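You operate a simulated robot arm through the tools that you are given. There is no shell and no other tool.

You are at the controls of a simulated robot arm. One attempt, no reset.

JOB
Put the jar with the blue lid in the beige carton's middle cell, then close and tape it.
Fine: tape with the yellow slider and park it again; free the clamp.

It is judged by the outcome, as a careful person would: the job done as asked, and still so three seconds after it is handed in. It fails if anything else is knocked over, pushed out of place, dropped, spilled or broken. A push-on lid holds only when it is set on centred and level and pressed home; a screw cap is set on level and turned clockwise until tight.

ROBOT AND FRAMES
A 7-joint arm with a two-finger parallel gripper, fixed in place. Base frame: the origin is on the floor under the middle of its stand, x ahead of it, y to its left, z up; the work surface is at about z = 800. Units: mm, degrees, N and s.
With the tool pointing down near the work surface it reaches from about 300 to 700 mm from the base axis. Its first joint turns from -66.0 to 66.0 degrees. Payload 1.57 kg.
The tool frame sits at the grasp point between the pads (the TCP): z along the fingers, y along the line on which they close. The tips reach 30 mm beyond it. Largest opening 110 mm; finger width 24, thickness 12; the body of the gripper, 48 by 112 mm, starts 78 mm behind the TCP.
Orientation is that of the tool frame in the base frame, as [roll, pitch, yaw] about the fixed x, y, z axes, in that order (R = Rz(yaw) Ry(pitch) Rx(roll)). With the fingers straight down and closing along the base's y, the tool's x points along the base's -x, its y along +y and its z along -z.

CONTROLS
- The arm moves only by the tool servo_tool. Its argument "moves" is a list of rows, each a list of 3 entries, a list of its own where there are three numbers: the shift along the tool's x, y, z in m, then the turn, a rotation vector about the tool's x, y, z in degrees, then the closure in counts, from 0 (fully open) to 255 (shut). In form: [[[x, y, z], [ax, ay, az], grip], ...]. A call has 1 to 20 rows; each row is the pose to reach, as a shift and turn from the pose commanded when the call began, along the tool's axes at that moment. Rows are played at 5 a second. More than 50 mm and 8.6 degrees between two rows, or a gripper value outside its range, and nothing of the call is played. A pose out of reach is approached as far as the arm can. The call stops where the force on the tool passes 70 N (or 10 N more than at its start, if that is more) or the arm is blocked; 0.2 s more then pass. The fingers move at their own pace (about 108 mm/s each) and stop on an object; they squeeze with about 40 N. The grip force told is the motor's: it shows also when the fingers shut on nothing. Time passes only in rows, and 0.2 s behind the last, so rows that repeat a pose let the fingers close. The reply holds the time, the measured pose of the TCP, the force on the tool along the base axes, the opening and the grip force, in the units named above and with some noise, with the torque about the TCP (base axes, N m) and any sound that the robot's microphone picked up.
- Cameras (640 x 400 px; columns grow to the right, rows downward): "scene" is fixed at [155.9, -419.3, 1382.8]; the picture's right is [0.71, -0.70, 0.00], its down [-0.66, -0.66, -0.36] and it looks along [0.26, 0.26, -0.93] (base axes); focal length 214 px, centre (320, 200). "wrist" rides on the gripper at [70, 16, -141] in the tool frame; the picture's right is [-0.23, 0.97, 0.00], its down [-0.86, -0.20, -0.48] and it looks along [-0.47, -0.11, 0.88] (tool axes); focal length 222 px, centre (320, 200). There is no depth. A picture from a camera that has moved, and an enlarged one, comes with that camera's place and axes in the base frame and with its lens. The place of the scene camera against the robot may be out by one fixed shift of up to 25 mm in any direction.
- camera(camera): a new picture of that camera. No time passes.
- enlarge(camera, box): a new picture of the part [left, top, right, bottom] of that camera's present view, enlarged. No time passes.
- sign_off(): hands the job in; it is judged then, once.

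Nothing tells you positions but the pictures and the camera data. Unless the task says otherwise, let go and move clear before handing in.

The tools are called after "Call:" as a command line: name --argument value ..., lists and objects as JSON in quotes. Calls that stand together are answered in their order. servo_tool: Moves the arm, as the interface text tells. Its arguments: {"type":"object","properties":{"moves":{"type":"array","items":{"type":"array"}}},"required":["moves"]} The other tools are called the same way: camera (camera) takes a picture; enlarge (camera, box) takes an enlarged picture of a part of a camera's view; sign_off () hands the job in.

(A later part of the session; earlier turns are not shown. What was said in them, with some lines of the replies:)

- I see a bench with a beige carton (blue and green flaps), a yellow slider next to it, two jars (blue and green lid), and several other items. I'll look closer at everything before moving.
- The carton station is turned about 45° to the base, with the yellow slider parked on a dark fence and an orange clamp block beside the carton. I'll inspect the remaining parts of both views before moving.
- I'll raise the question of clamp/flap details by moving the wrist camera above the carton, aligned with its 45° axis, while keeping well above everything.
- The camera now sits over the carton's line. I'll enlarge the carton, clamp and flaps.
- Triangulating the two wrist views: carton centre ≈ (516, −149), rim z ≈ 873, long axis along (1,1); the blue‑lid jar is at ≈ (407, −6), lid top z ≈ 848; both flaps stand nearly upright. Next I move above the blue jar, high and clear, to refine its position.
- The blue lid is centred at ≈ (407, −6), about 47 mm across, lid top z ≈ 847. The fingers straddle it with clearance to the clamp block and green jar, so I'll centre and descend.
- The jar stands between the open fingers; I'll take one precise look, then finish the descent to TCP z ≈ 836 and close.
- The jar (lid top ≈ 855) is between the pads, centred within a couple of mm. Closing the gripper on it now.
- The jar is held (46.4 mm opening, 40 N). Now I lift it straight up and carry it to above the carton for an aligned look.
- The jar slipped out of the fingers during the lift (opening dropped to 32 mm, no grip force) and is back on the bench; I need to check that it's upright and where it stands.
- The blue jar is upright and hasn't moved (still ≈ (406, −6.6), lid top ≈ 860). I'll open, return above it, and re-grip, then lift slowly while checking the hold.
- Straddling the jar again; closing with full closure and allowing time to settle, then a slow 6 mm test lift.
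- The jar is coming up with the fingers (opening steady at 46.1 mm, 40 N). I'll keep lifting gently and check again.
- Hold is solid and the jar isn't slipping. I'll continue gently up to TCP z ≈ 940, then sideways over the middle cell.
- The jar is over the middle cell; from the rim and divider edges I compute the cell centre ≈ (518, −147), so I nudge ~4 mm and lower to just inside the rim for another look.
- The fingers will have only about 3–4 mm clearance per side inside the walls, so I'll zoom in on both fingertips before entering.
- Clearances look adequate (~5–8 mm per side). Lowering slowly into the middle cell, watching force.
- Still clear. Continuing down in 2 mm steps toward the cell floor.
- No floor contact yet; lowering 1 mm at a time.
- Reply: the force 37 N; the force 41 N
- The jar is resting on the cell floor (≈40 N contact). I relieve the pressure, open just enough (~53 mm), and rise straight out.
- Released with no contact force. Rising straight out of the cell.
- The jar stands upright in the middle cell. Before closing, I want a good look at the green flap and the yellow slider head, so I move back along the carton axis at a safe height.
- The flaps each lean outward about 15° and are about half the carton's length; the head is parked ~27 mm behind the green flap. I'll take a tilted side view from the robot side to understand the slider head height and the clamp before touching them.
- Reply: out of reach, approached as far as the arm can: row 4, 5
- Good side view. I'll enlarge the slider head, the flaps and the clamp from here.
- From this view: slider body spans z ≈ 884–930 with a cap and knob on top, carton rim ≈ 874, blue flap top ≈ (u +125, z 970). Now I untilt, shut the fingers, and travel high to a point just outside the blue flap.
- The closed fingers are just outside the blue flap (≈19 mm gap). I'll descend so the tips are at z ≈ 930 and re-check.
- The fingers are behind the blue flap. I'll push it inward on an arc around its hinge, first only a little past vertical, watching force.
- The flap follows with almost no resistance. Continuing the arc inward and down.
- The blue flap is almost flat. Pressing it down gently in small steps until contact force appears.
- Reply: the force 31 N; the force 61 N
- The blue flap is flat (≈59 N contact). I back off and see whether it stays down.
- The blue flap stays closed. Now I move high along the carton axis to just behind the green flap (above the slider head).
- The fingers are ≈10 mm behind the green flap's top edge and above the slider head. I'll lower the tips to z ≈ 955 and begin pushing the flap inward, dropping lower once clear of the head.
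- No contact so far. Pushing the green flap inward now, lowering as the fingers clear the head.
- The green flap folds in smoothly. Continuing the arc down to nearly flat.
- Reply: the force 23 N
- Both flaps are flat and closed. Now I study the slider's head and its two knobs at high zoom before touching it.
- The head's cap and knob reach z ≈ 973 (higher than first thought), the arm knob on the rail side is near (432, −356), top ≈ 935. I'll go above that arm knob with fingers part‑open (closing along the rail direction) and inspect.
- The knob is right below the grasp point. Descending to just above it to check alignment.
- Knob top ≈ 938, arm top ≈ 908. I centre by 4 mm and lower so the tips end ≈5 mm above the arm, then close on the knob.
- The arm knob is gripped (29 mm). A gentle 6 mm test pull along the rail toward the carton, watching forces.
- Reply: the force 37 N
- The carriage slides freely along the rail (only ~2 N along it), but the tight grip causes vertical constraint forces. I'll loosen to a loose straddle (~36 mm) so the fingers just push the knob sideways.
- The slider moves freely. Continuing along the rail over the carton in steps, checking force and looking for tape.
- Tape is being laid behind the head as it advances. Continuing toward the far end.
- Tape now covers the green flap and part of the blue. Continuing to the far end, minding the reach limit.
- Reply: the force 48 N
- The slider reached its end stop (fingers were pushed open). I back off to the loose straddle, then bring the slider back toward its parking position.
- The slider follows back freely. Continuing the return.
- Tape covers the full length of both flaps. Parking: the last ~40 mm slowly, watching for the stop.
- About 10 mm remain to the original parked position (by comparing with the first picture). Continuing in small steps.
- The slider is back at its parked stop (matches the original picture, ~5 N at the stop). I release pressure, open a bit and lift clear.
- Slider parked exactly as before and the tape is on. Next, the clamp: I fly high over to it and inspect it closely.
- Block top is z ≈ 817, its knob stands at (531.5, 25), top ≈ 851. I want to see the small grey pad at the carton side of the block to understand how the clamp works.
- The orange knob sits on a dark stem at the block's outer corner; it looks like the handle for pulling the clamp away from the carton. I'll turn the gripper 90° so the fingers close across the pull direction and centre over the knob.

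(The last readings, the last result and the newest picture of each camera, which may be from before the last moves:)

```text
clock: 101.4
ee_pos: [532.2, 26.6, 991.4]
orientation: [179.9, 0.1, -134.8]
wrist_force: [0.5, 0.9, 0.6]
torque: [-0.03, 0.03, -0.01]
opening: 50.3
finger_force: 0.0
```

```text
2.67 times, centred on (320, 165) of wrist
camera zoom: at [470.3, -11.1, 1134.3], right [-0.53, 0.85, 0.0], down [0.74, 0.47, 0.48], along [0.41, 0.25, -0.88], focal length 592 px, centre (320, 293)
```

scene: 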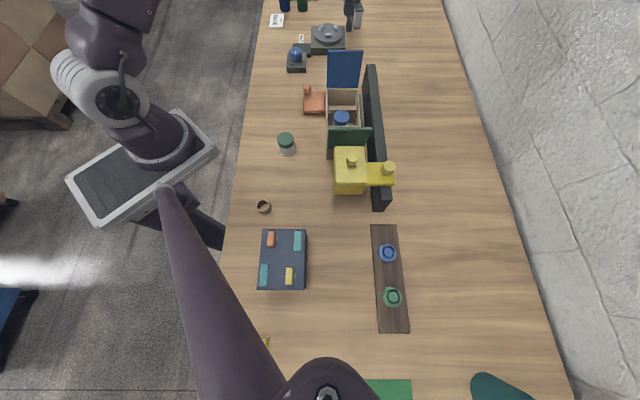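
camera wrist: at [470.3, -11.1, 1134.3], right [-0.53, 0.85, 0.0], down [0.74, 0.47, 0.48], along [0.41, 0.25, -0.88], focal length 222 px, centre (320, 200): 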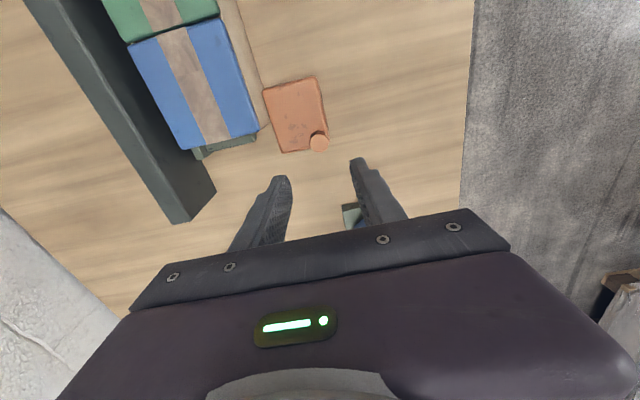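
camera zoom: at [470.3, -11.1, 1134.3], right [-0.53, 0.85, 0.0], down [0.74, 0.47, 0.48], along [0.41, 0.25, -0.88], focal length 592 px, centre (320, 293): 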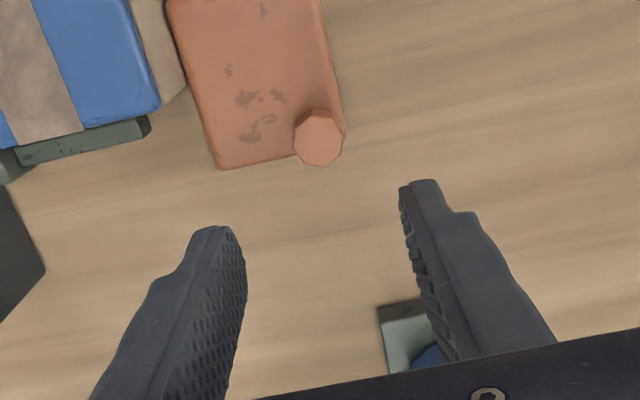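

Aligned over the knob. Descending with the fingers straddling it, first to just above knob top.

Call:
servo_tool --moves '[[[0, 0, 0.035], [0, 0, 0], 139], [[0, 0, 0.07], [0, 0, 0], 139], [[0, 0, 0.095], [0, 0, 0], 139], [[0, 0, 0.105], [0, 0, 0], 139], [[0, 0, 0.105], [0, 0, 0], 139]]'

Call:
enlarge --camera "wrist" --box '[220, 90, 420, 240]'

Call:
enlarge --camera "scene" --box '[270, 50, 370, 130]'

```text
clock: 102.6
ee_pos: [532.8, 26.1, 889.0]
orientation: [180.0, 0.0, -135.0]
wrist_force: [0.3, 0.4, -0.3]
torque: [0.04, -0.02, 0.0]
opening: 49.9
finger_force: 0.1
```

```text
2.67 times, centred on (320, 165) of wrist
camera zoom: at [469.5, -11.2, 1030.9], right [-0.53, 0.85, 0.0], down [0.75, 0.46, 0.48], along [0.41, 0.25, -0.88], focal length 592 px, centre (320, 293)
```

zoom: 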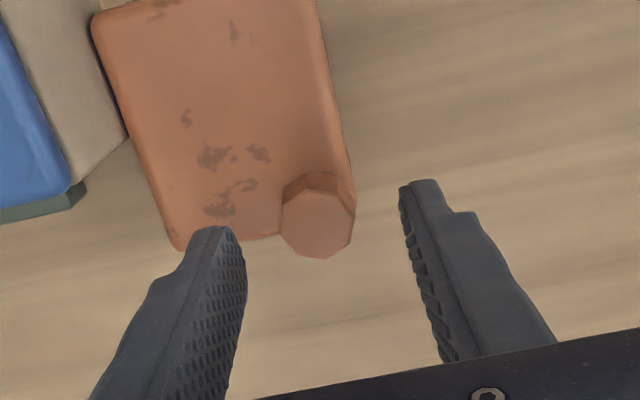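

```text
5.00 times, centred on (320, 90) of scene
camera zoom: at [155.9, -419.3, 1382.8], right [0.71, -0.7, 0.0], down [-0.66, -0.66, -0.36], along [0.26, 0.26, -0.93], focal length 1072 px, centre (320, 750)
```

zoom: 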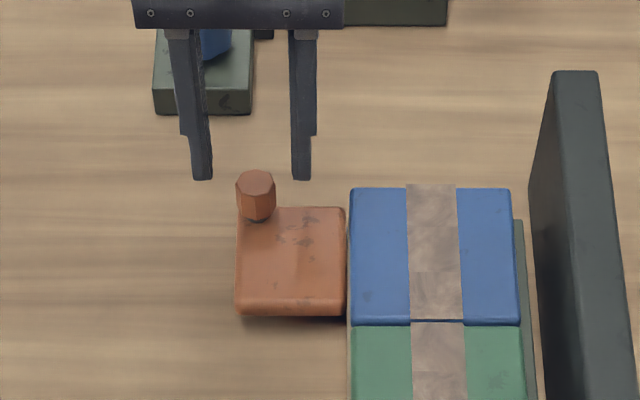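

Call:
servo_tool --moves '[[[0, 0, 0.012], [0, 0, 0], 139], [[0, 0, 0.024], [0, 0, 0], 139], [[0, 0, 0.031], [0, 0, 0], 139], [[0, 0, 0.031], [0, 0, 0], 139]]'

Call:
enlarge --camera "wrist" --box '[220, 90, 420, 240]'

Call:
enlarge --camera "scene" --box '[280, 60, 350, 120]'

```text
clock: 103.6
ee_pos: [533.4, 27.0, 856.6]
orientation: [-179.9, 0.1, -135.0]
wrist_force: [0.4, -0.2, 0.9]
torque: [-0.01, -0.01, 0.0]
opening: 50.2
finger_force: 0.1
```

```text
2.67 times, centred on (320, 165) of wrist
camera zoom: at [470.1, -11.4, 999.0], right [-0.53, 0.85, 0.0], down [0.75, 0.46, 0.48], along [0.41, 0.25, -0.88], focal length 592 px, centre (320, 293)
```

zoom: 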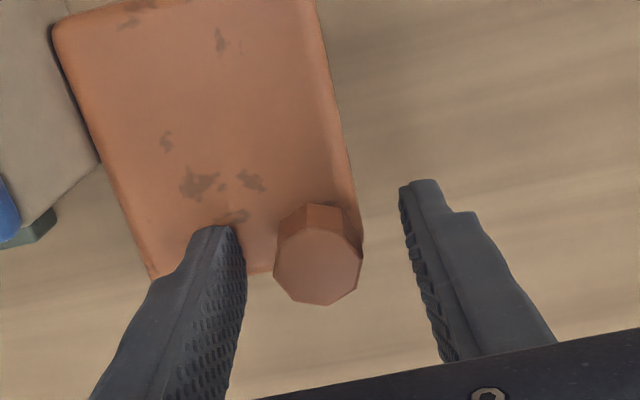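

```text
6.67 times, centred on (315, 90) of scene
camera zoom: at [155.9, -419.3, 1382.8], right [0.71, -0.7, 0.0], down [-0.66, -0.66, -0.36], along [0.26, 0.26, -0.93], focal length 1430 px, centre (353, 933)
```

zoom: 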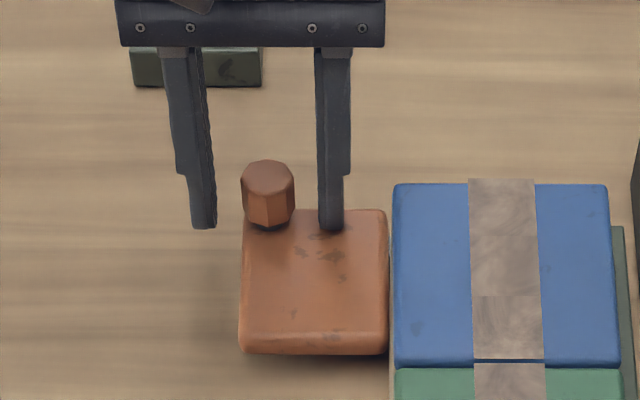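

The fingers straddle the knob above the block. I narrow to a loose straddle and pull gently away from the carton (+v).

Call:
servo_tool --moves '[[[0, 0, 0], [0, 0, 0], 176], [[0, 0, 0], [0, 0, 0], 176], [[0, 0.003, 0], [0, 0, 0], 176], [[0, 0.006, 0], [0, 0, 0], 176], [[0, 0.009, 0], [0, 0, 0], 176], [[0, 0.012, 0], [0, 0, 0], 176]]'

Call:
enlarge --camera "wrist" --box '[220, 90, 420, 240]'

Call:
enlarge --camera "scene" --box '[280, 60, 350, 120]'

```text
clock: 105.0
ee_pos: [526.5, 34.5, 857.9]
orientation: [-179.9, 0.0, -135.1]
wrist_force: [10.9, -10.9, -7.2]
torque: [-0.1, -0.16, 0.01]
opening: 48.1
finger_force: 8.5
```

```text
2.67 times, centred on (320, 165) of wrist
camera zoom: at [462.7, -3.3, 999.2], right [-0.53, 0.85, 0.0], down [0.75, 0.46, 0.48], along [0.41, 0.25, -0.88], focal length 592 px, centre (320, 293)
```

zoom: 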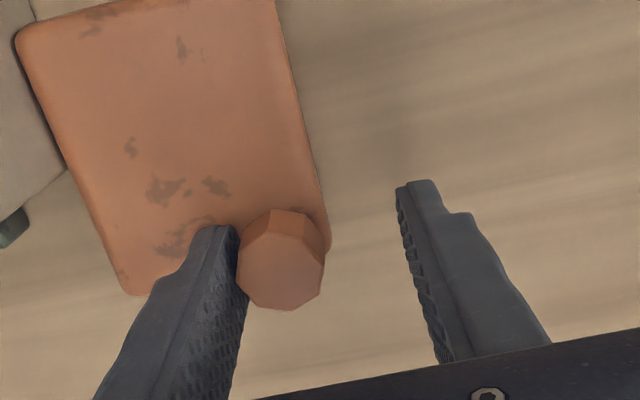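

```text
6.67 times, centred on (315, 90) of scene
camera zoom: at [156.2, -419.6, 1382.6], right [0.71, -0.7, 0.0], down [-0.66, -0.66, -0.36], along [0.25, 0.26, -0.93], focal length 1430 px, centre (353, 933)
```

zoom: 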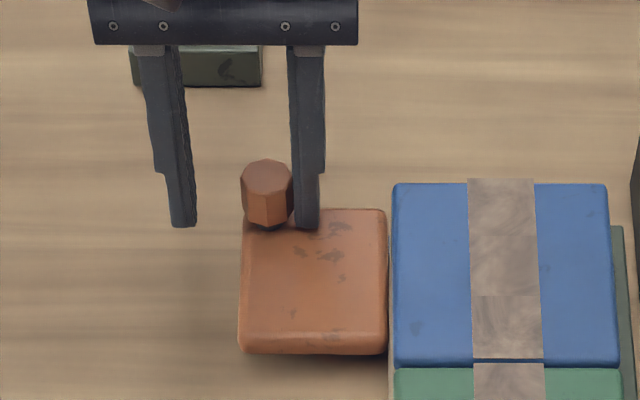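

A 15 N pull doesn't move the block, so it isn't simply dragged. I'll back off without forcing it, and look closely at the grey pad/pin from above the carton's far end.

Call:
servo_tool --moves '[[[0, -0.006, 0], [0, 0, 0], 176], [[0, -0.012, 0], [0, 0, 0], 150], [[0, -0.012, 0], [0, 0, 0], 139], [[0, -0.012, -0.02], [0, 0, 0], 139], [[0, -0.012, -0.05], [0, 0, 0], 139], [[0, -0.012, -0.09], [0, 0, 0], 139], [[0, -0.012, -0.12], [0, 0, 0], 139], [[-0.01, -0.04, -0.12], [0, 0, 0], 139], [[-0.025, -0.075, -0.12], [0, 0, 0], 139], [[-0.035, -0.11, -0.12], [0, 0, 0], 139], [[-0.035, -0.11, -0.12], [0, 0, 0], 139]]'

Call:
camera --camera "wrist"

Call:
enlarge --camera "wrist" --box '[280, 60, 440, 200]'

```text
clock: 107.4
ee_pos: [627.1, -17.8, 975.3]
orientation: [-180.0, -0.1, -135.0]
wrist_force: [0.2, -0.7, -1.0]
torque: [0.02, 0.02, -0.03]
opening: 50.1
finger_force: 0.0
```

```text
taken
camera wrist: at [564.5, -55.6, 1117.9], right [-0.53, 0.85, 0.0], down [0.75, 0.46, 0.48], along [0.41, 0.25, -0.88], focal length 222 px, centre (320, 200)
```

wrist: 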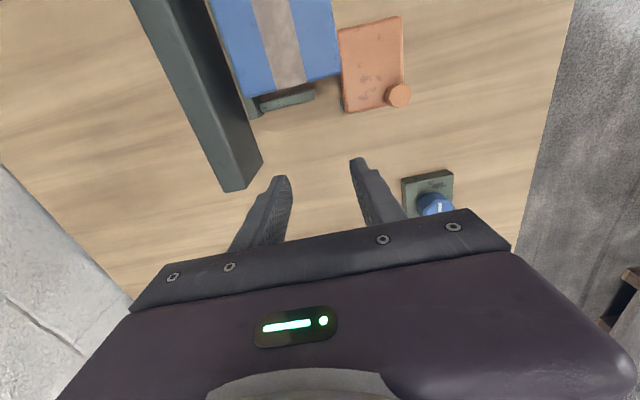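

```text
2.86 times, centred on (360, 130) of wrist
camera zoom: at [564.5, -55.6, 1117.9], right [-0.53, 0.85, 0.0], down [0.75, 0.46, 0.48], along [0.41, 0.25, -0.88], focal length 635 px, centre (206, 400)
```

zoom: 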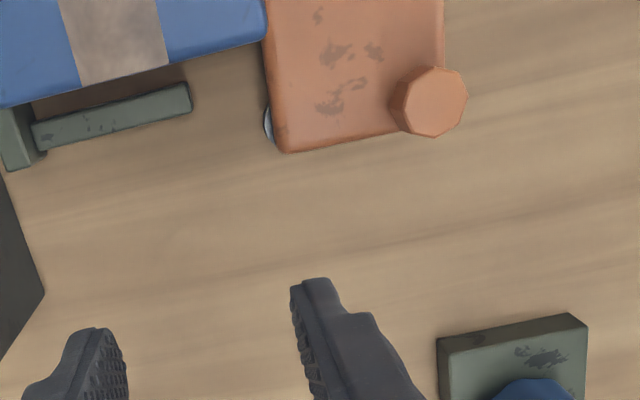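

There is a round pivot pin under the block's inner far corner (u≈130, v≈57), so the clamp is a swinging lever: the knob must be swung along +u (clockwise from above) so the block's long edge swings away from the carton. I'll place closed fingers on the −u side of the knob.

Call:
servo_tool --moves '[[[0.018, 0.025, 0], [0, 0, 0], 200], [[0.035, 0.05, 0], [0, 0, 0], 255], [[0.053, 0.075, 0], [0, 0, 0], 255], [[0.0705, 0.0988, 0], [0, 0, 0], 255], [[0.0705, 0.0988, 0.03], [0, 0, 0], 255], [[0.0705, 0.0988, 0.06], [0, 0, 0], 255], [[0.0705, 0.0988, 0.085], [0, 0, 0], 255], [[0.0705, 0.0988, 0.1], [0, 0, 0], 255], [[0.0705, 0.0988, 0.1], [0, 0, 0], 255]]'

Call:
enlarge --camera "wrist" --box '[220, 60, 420, 240]'

Call:
enlarge --camera "scene" --box '[280, 50, 350, 120]'

```text
clock: 109.4
ee_pos: [508.1, 1.1, 876.5]
orientation: [-179.9, 0.0, -135.0]
wrist_force: [0.1, 0.5, 0.3]
torque: [0.01, 0.04, -0.03]
opening: 0.0
finger_force: 21.5
```

```text
2.22 times, centred on (320, 150) of wrist
camera zoom: at [444.7, -35.5, 1018.6], right [-0.53, 0.85, 0.0], down [0.75, 0.46, 0.48], along [0.41, 0.25, -0.88], focal length 494 px, centre (320, 311)
```

zoom: 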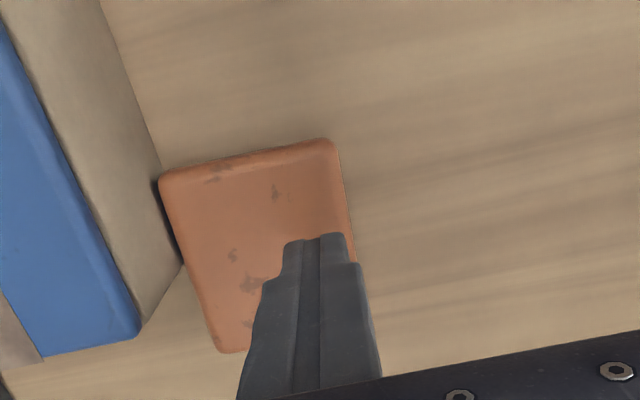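

```text
5.71 times, centred on (315, 85) of scene
camera zoom: at [155.9, -419.3, 1382.8], right [0.71, -0.7, 0.0], down [-0.66, -0.66, -0.36], along [0.26, 0.26, -0.93], focal length 1226 px, centre (349, 857)
```

zoom: 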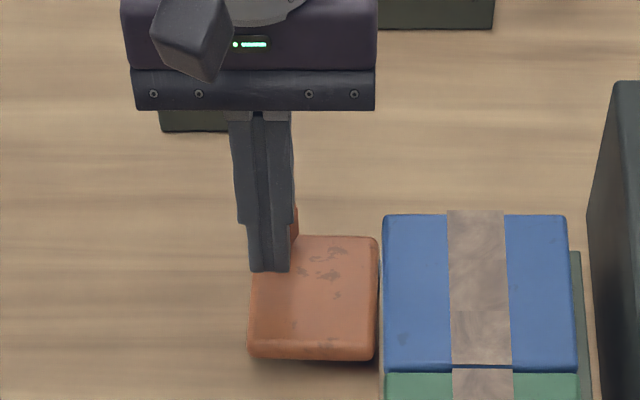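

Fingers are just in front (−u side) of the knob. Lowering the last 18 mm and pushing it gently along +u.

Call:
servo_tool --moves '[[[0, 0, 0.008], [0, 0, 0], 255], [[0, 0, 0.015], [0, 0, 0], 255], [[0, 0, 0.018], [0, 0, 0], 255], [[0, 0, 0.018], [0, 0, 0], 255]]'

Call:
servo_tool --moves '[[[-0.003, 0, 0], [0, 0, 0], 255], [[-0.006, 0, 0], [0, 0, 0], 255], [[-0.009, 0, 0], [0, 0, 0], 255], [[-0.012, 0, 0], [0, 0, 0], 255]]'

Call:
enlarge --camera "wrist" --box '[220, 60, 420, 240]'

Call:
enlarge --camera "scene" --box '[280, 50, 350, 120]'

```text
clock: 110.4
ee_pos: [506.6, 1.7, 860.2]
orientation: [-180.0, 0.0, -135.0]
wrist_force: [-0.6, 0.1, -0.5]
torque: [0.0, 0.0, 0.0]
opening: 0.4
finger_force: 21.6
```

```text
clock: 111.4
ee_pos: [516.2, 9.3, 858.5]
orientation: [180.0, -0.1, -135.0]
wrist_force: [-1.1, 0.0, 0.4]
torque: [-0.03, 0.03, 0.0]
opening: 0.2
finger_force: 21.6
```

```text
2.22 times, centred on (320, 150) of wrist
camera zoom: at [453.2, -27.1, 1000.8], right [-0.53, 0.85, 0.0], down [0.75, 0.46, 0.48], along [0.41, 0.25, -0.88], focal length 494 px, centre (320, 311)
```

zoom: 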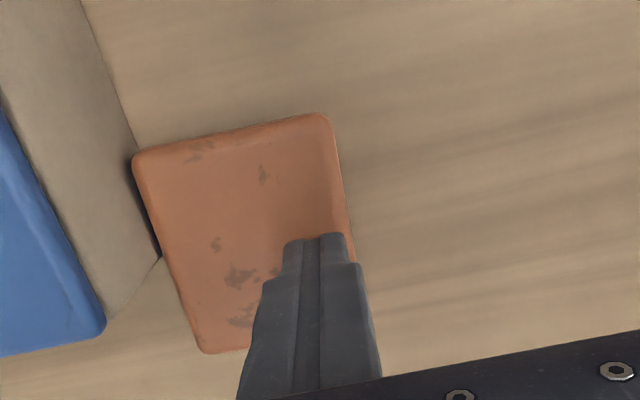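

```text
5.71 times, centred on (315, 85) of scene
camera zoom: at [155.8, -419.3, 1382.8], right [0.71, -0.7, 0.0], down [-0.66, -0.66, -0.36], along [0.26, 0.26, -0.93], focal length 1226 px, centre (349, 857)
```

zoom: 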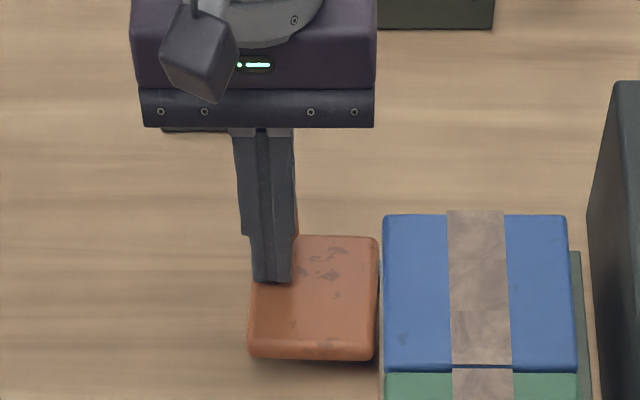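

Call:
servo_tool --moves '[[[-0.002, 0, 0], [0, 0, 0], 255], [[-0.004, 0, 0], [0, 0, 0], 255], [[-0.006, 0, 0], [0, 0, 0], 255]]'

Call:
enlarge --camera "scene" --box '[280, 50, 350, 120]'

```text
clock: 112.2
ee_pos: [519.3, 14.5, 858.8]
orientation: [-180.0, 0.1, -135.0]
wrist_force: [-0.2, -0.9, 0.1]
torque: [-0.05, 0.02, 0.01]
opening: 0.0
finger_force: 21.5
```

```text
5.71 times, centred on (315, 85) of scene
camera zoom: at [155.9, -419.3, 1382.8], right [0.71, -0.7, 0.0], down [-0.66, -0.66, -0.36], along [0.26, 0.26, -0.93], focal length 1226 px, centre (349, 857)
```

zoom: 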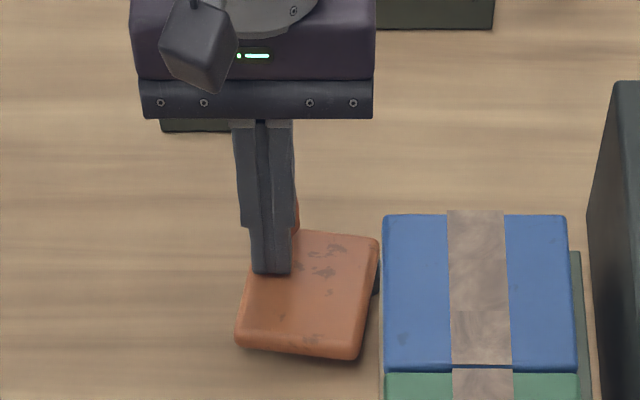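

The block swings clockwise away from the carton with almost no force. Continuing the swing along the knob's arc.

Call:
servo_tool --moves '[[[-0.005, -0.0015, 0], [0, 0, 0], 255], [[-0.0092, -0.0035, 0], [0, 0, 0], 255], [[-0.0137, -0.0055, 0], [0, 0, 0], 255], [[-0.0179, -0.0076, 0], [0, 0, 0], 255], [[-0.022, -0.01, 0], [0, 0, 0], 255], [[-0.0258, -0.013, 0], [0, 0, 0], 255], [[-0.0293, -0.0163, 0], [0, 0, 0], 255]]'

Call:
camera --camera "wrist"

Call:
enlarge --camera "scene" --box '[280, 40, 360, 120]'

```text
clock: 113.8
ee_pos: [552.2, 23.7, 858.9]
orientation: [180.0, 0.0, -135.1]
wrist_force: [-1.2, -0.2, -0.6]
torque: [0.0, 0.04, 0.04]
opening: 0.1
finger_force: 21.1
```

```text
taken
camera wrist: at [489.9, -13.9, 1001.3], right [-0.53, 0.85, 0.0], down [0.75, 0.46, 0.48], along [0.41, 0.25, -0.88], focal length 222 px, centre (320, 200)
```

wrist: 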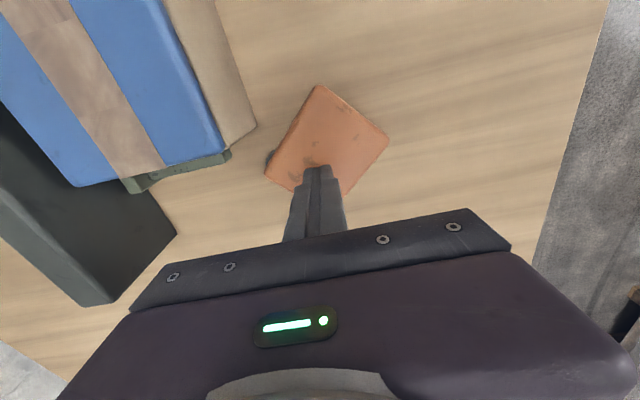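

```text
5.00 times, centred on (320, 80) of scene
camera zoom: at [155.8, -419.3, 1382.8], right [0.71, -0.7, 0.0], down [-0.66, -0.66, -0.36], along [0.26, 0.26, -0.93], focal length 1072 px, centre (320, 800)
```

zoom: 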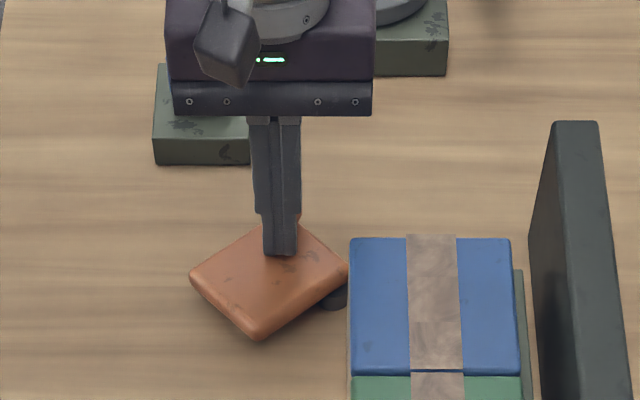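

Swung about 45°. To take it further I reposition the closed fingers onto the +v side of the knob and push it along −v.

Call:
servo_tool --moves '[[[0.005, 0, 0], [0, 0, 0], 255], [[0.005, 0, -0.03], [0, 0, 0], 255], [[0.005, 0, -0.05], [0, 0, 0], 255], [[-0.01, 0.016, -0.05], [0, 0, 0], 255], [[-0.024, 0.032, -0.05], [0, 0, 0], 255], [[-0.024, 0.032, -0.05], [0, 0, 0], 255]]'

Call:
enlarge --camera "wrist" --box '[220, 60, 420, 240]'

Call:
enlarge --camera "scene" --box '[280, 40, 360, 120]'

```text
clock: 115.2
ee_pos: [546.5, 62.8, 908.2]
orientation: [180.0, 0.0, -134.9]
wrist_force: [-0.3, 0.0, 0.7]
torque: [0.01, 0.01, -0.01]
opening: 0.2
finger_force: 21.4
```

```text
2.22 times, centred on (320, 150) of wrist
camera zoom: at [484.0, 25.2, 1051.2], right [-0.53, 0.85, 0.0], down [0.75, 0.46, 0.48], along [0.41, 0.25, -0.88], focal length 494 px, centre (320, 311)
```

zoom: 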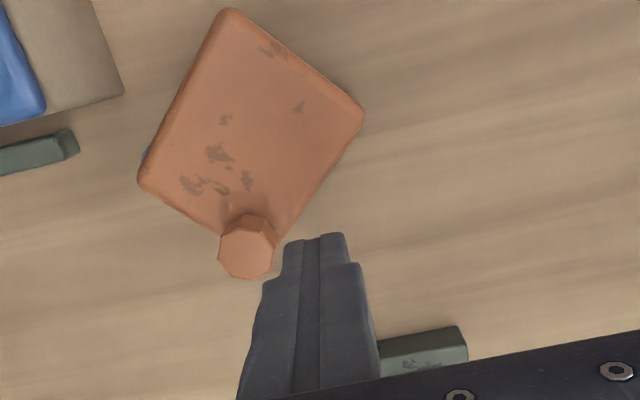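

```text
5.00 times, centred on (320, 80) of scene
camera zoom: at [155.9, -419.3, 1382.8], right [0.71, -0.7, 0.0], down [-0.66, -0.66, -0.36], along [0.26, 0.26, -0.93], focal length 1072 px, centre (320, 800)
```

zoom: 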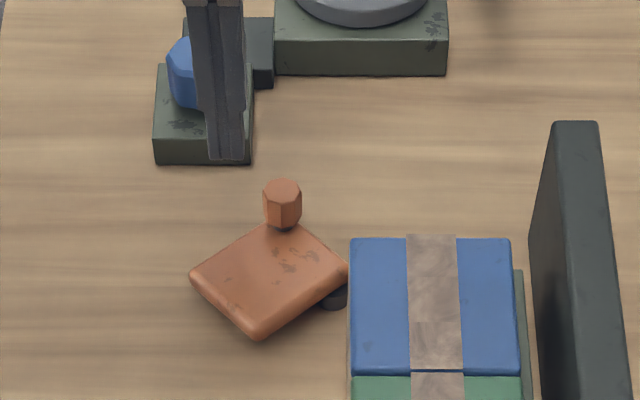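

The knob is now at (168, 96) in carton axes, right beside the fingers. Lowering beside it and pushing along −v, following the arc.

Call:
servo_tool --moves '[[[0, 0, 0.02], [0, 0, 0], 255], [[0, 0, 0.04], [0, 0, 0], 255], [[0, 0, 0.049], [0, 0, 0], 255], [[-0.001, -0.004, 0.049], [0, 0, 0], 255], [[-0.003, -0.009, 0.049], [0, 0, 0], 255], [[-0.006, -0.0148, 0.049], [0, 0, 0], 255], [[-0.0085, -0.019, 0.049], [0, 0, 0], 255], [[-0.0109, -0.0231, 0.049], [0, 0, 0], 255]]'

Call:
enlarge --camera "scene" --box '[280, 40, 360, 120]'

```text
clock: 117.0
ee_pos: [572.6, 55.0, 860.6]
orientation: [180.0, 0.0, -135.0]
wrist_force: [0.4, 7.0, 0.0]
torque: [0.17, -0.01, 0.04]
opening: 0.0
finger_force: 21.5
```

```text
5.00 times, centred on (320, 80) of scene
camera zoom: at [155.9, -419.2, 1382.8], right [0.71, -0.7, 0.0], down [-0.66, -0.66, -0.36], along [0.26, 0.26, -0.93], focal length 1072 px, centre (320, 800)
```

zoom: 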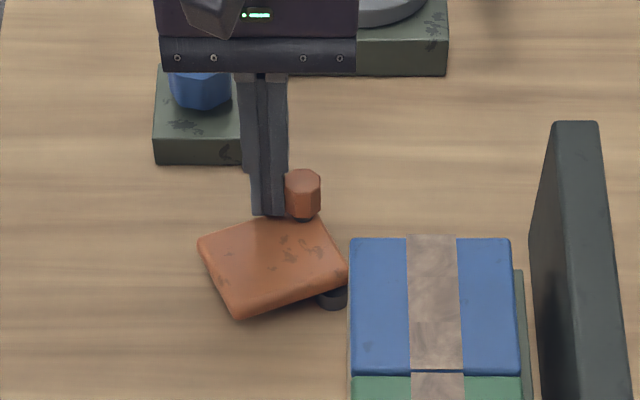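

Call:
servo_tool --moves '[[[-0.001, -0.0025, 0], [0, 0, 0], 255], [[-0.002, -0.005, 0], [0, 0, 0], 255]]'

Call:
enlarge --camera "scene" --box '[280, 40, 360, 120]'

Call:
enlarge --camera "wrist" --box '[180, 40, 420, 240]'

```text
clock: 117.6
ee_pos: [575.8, 50.9, 859.8]
orientation: [-179.9, 0.0, -135.0]
wrist_force: [0.1, 2.7, -0.3]
torque: [0.07, -0.04, 0.04]
opening: 0.0
finger_force: 21.3
```

```text
5.00 times, centred on (320, 80) of scene
camera zoom: at [155.9, -419.3, 1382.8], right [0.71, -0.7, 0.0], down [-0.66, -0.66, -0.36], along [0.26, 0.26, -0.93], focal length 1072 px, centre (320, 800)
```

zoom: 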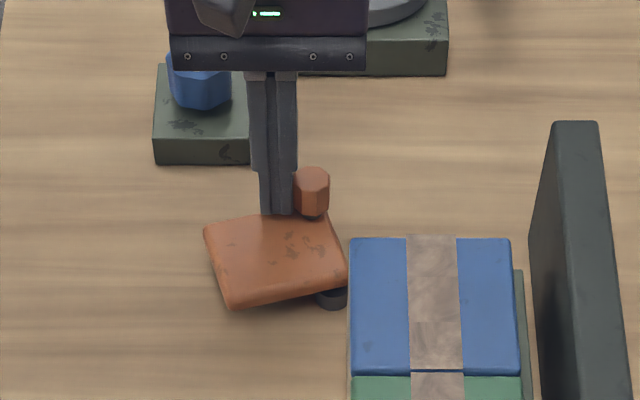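

```text
2.00 times, centred on (300, 140) of wrist
camera zoom: at [513.8, 14.1, 1001.3], right [-0.53, 0.85, 0.0], down [0.75, 0.46, 0.48], along [0.41, 0.25, -0.88], focal length 444 px, centre (360, 320)
```

zoom: 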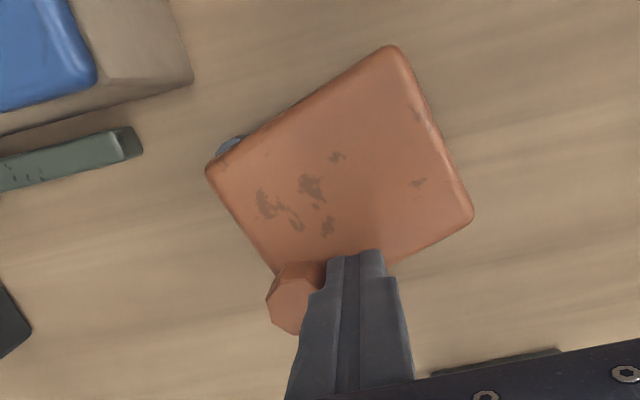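

Call:
servo_tool --moves '[[[-0.001, -0.003, 0], [0, 0, 0], 255], [[-0.0025, -0.006, 0], [0, 0, 0], 255], [[-0.0035, -0.009, 0], [0, 0, 0], 255], [[-0.004, -0.012, 0], [0, 0, 0], 255]]'

Call:
enlarge --camera "scene" --box '[280, 40, 360, 120]'

```text
clock: 118.6
ee_pos: [588.0, 47.1, 859.0]
orientation: [-179.9, 0.0, -134.9]
wrist_force: [0.0, 0.5, 0.3]
torque: [-0.01, 0.02, 0.0]
opening: 0.3
finger_force: 21.5
```

```text
5.00 times, centred on (320, 80) of scene
camera zoom: at [155.8, -419.3, 1382.8], right [0.71, -0.7, 0.0], down [-0.66, -0.66, -0.36], along [0.26, 0.26, -0.93], focal length 1072 px, centre (320, 800)
```

zoom: 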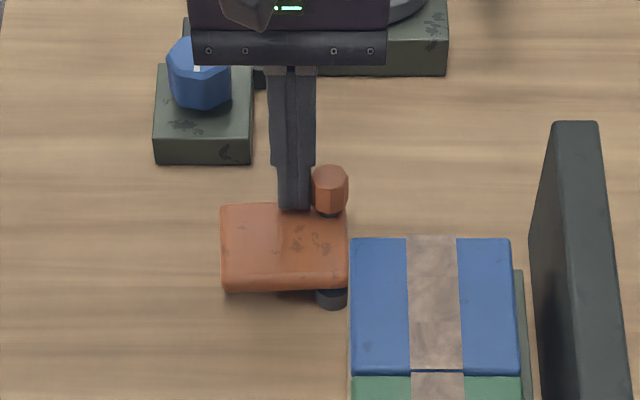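

The clamp lever is now swung a full ~90° away and clear of the carton's side with no residual force. I back the fingers off, rise, and check everything.

Call:
servo_tool --moves '[[[0, 0.005, 0], [0, 0, 0], 255], [[0, 0.008, -0.005], [0, 0, 0], 255], [[0, 0.008, -0.03], [0, 0, 0], 255], [[0, 0.008, -0.07], [0, 0, 0], 255], [[0, 0.008, -0.11], [0, 0, 0], 255], [[0, 0.008, -0.15], [0, 0, 0], 255], [[0, 0.008, -0.19], [0, 0, 0], 255], [[0, 0.008, -0.22], [0, 0, 0], 255], [[0, 0.008, -0.22], [0, 0, 0], 255]]'

Call:
camera --camera "wrist"

Call:
camera --camera "scene"

Call:
enlarge --camera "scene" --box '[270, 40, 420, 210]'

```text
clock: 120.6
ee_pos: [580.3, 52.0, 1079.8]
orientation: [180.0, 0.0, -135.0]
wrist_force: [-0.4, 0.3, -0.3]
torque: [0.02, -0.02, 0.01]
opening: 0.0
finger_force: 20.8
```

```text
taken
camera wrist: at [518.4, 14.7, 1221.4], right [-0.53, 0.85, 0.0], down [0.75, 0.46, 0.48], along [0.41, 0.25, -0.88], focal length 222 px, centre (320, 200)
```

wrist: 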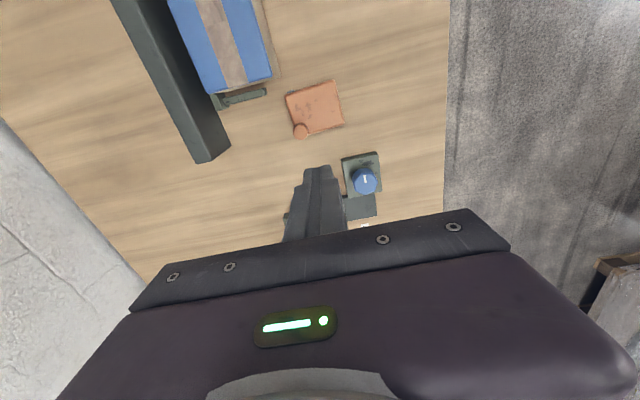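

```text
taken
```

scene: 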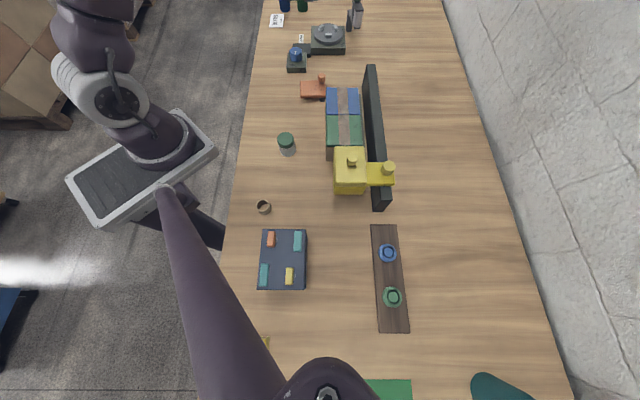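

```text
2.35 times, centred on (345, 125) of scene
camera zoom: at [155.9, -419.3, 1382.8], right [0.71, -0.7, 0.0], down [-0.66, -0.66, -0.36], along [0.26, 0.26, -0.93], focal length 505 px, centre (261, 376)
```

zoom: 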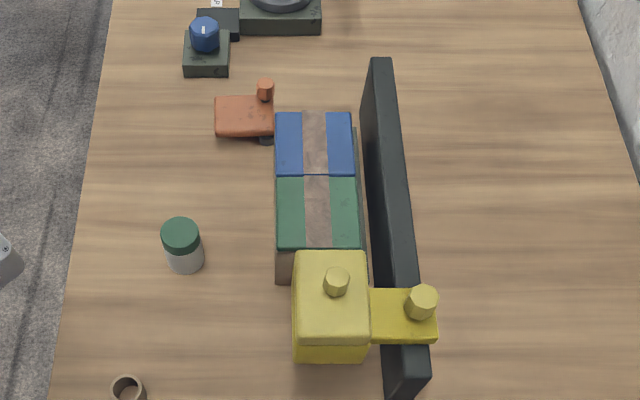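

Everything looks right: carton closed and taped, slider parked, clamp swung away. I'll retreat to a neutral position and do a final check for stability.

Call:
servo_tool --moves '[[[0.02, 0, -0.01], [0, 0, 0], 200], [[0.05, 0, -0.02], [0, 0, 0], 150], [[0.09, 0, -0.03], [0, 0, 0], 139], [[0.12, 0, -0.04], [0, 0, 0], 139], [[0.15, 0, -0.04], [0, 0, 0], 139], [[0.15, 0, -0.04], [0, 0, 0], 139], [[0.15, 0, -0.04], [0, 0, 0], 139], [[0.15, 0, -0.04], [0, 0, 0], 139], [[0.15, 0, -0.04], [0, 0, 0], 139], [[0.15, 0, -0.04], [0, 0, 0], 139]]'

Call:
camera --camera "wrist"

Call:
enlarge --camera "scene" --box '[290, 60, 380, 170]'

Call:
enlarge --camera "scene" --box '[328, 140, 400, 200]'

```text
clock: 122.8
ee_pos: [476.2, -53.5, 1121.0]
orientation: [-179.9, 0.0, -134.9]
wrist_force: [0.7, -0.3, 0.5]
torque: [0.02, -0.01, -0.05]
opening: 50.0
finger_force: 0.1
```

```text
taken
camera wrist: at [414.1, -90.0, 1262.6], right [-0.53, 0.85, 0.0], down [0.75, 0.46, 0.48], along [0.41, 0.25, -0.88], focal length 222 px, centre (320, 200)
```

wrist: 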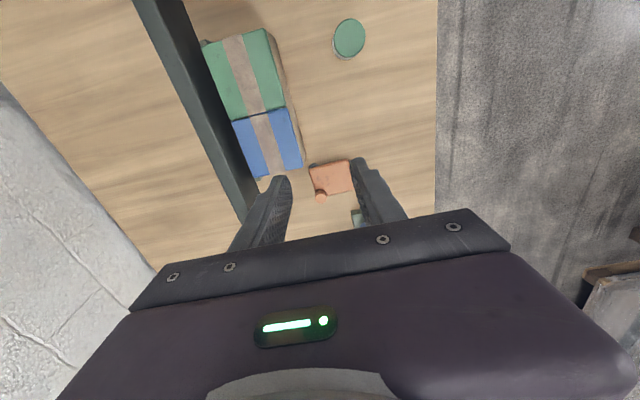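

```text
3.64 times, centred on (335, 115) of scene
camera zoom: at [155.9, -419.3, 1382.8], right [0.71, -0.7, 0.0], down [-0.66, -0.66, -0.36], along [0.26, 0.26, -0.93], focal length 780 px, centre (266, 509)
```

zoom: 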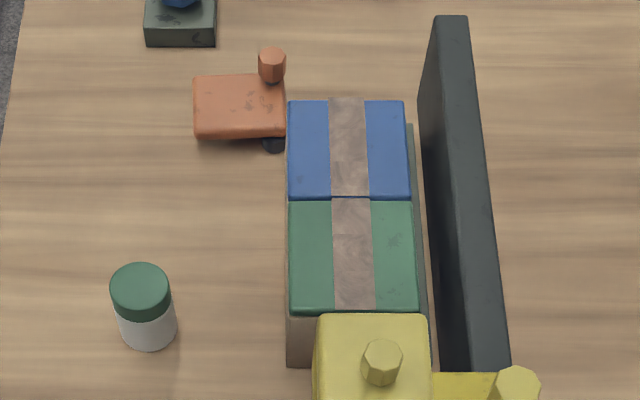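

```text
6.67 times, centred on (364, 170) of scene
camera zoom: at [155.9, -419.3, 1382.8], right [0.71, -0.7, 0.0], down [-0.66, -0.66, -0.36], along [0.26, 0.26, -0.93], focal length 1430 px, centre (27, 400)
```

zoom: 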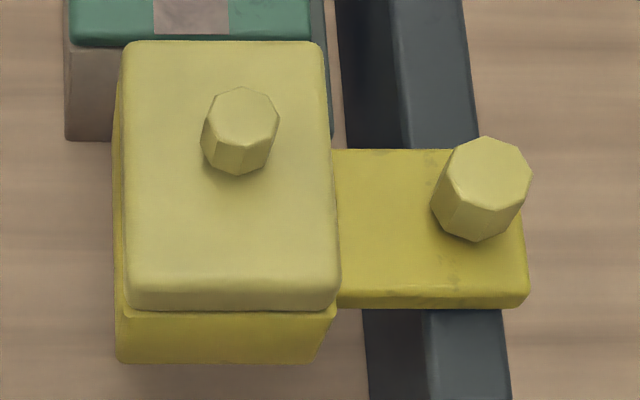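

The jar is in the middle cell and both flaps are closed and taped along their full length. The slider sits at its original parked position, the clamp is swung 90° clear, and nothing else has moved. The gripper is open and well clear, so I'm handing in the job.

Call:
sign_off

```text
The job is handed in.
```

The job is finished and handed in: the jar with the blue lid is in the beige carton's middle cell, and the carton is closed and taped.

- **Jar:** On my first lift the jar slipped out of the fingers. It stayed upright and did not move. I gripped it again, lifted slowly and set it on the cell floor.
- **Flaps and tape:** I folded down the blue flap, then the green one. One pass of the yellow slider taped both along their full length.
- **Slider:** It is back against its parking stop, and the pictures match where it started.
- **Clamp:** The orange clamp is a swinging lever. A straight pull of about 15 N did not move it, so I stopped, then swung it about 90° clear of the carton. It stayed there after I let go.

Before handing in, the pictures showed nothing else knocked over or out of place. The gripper was open and well clear. The tape now hides the jar, so I last saw it just before closing the flaps, standing upright in the cell.
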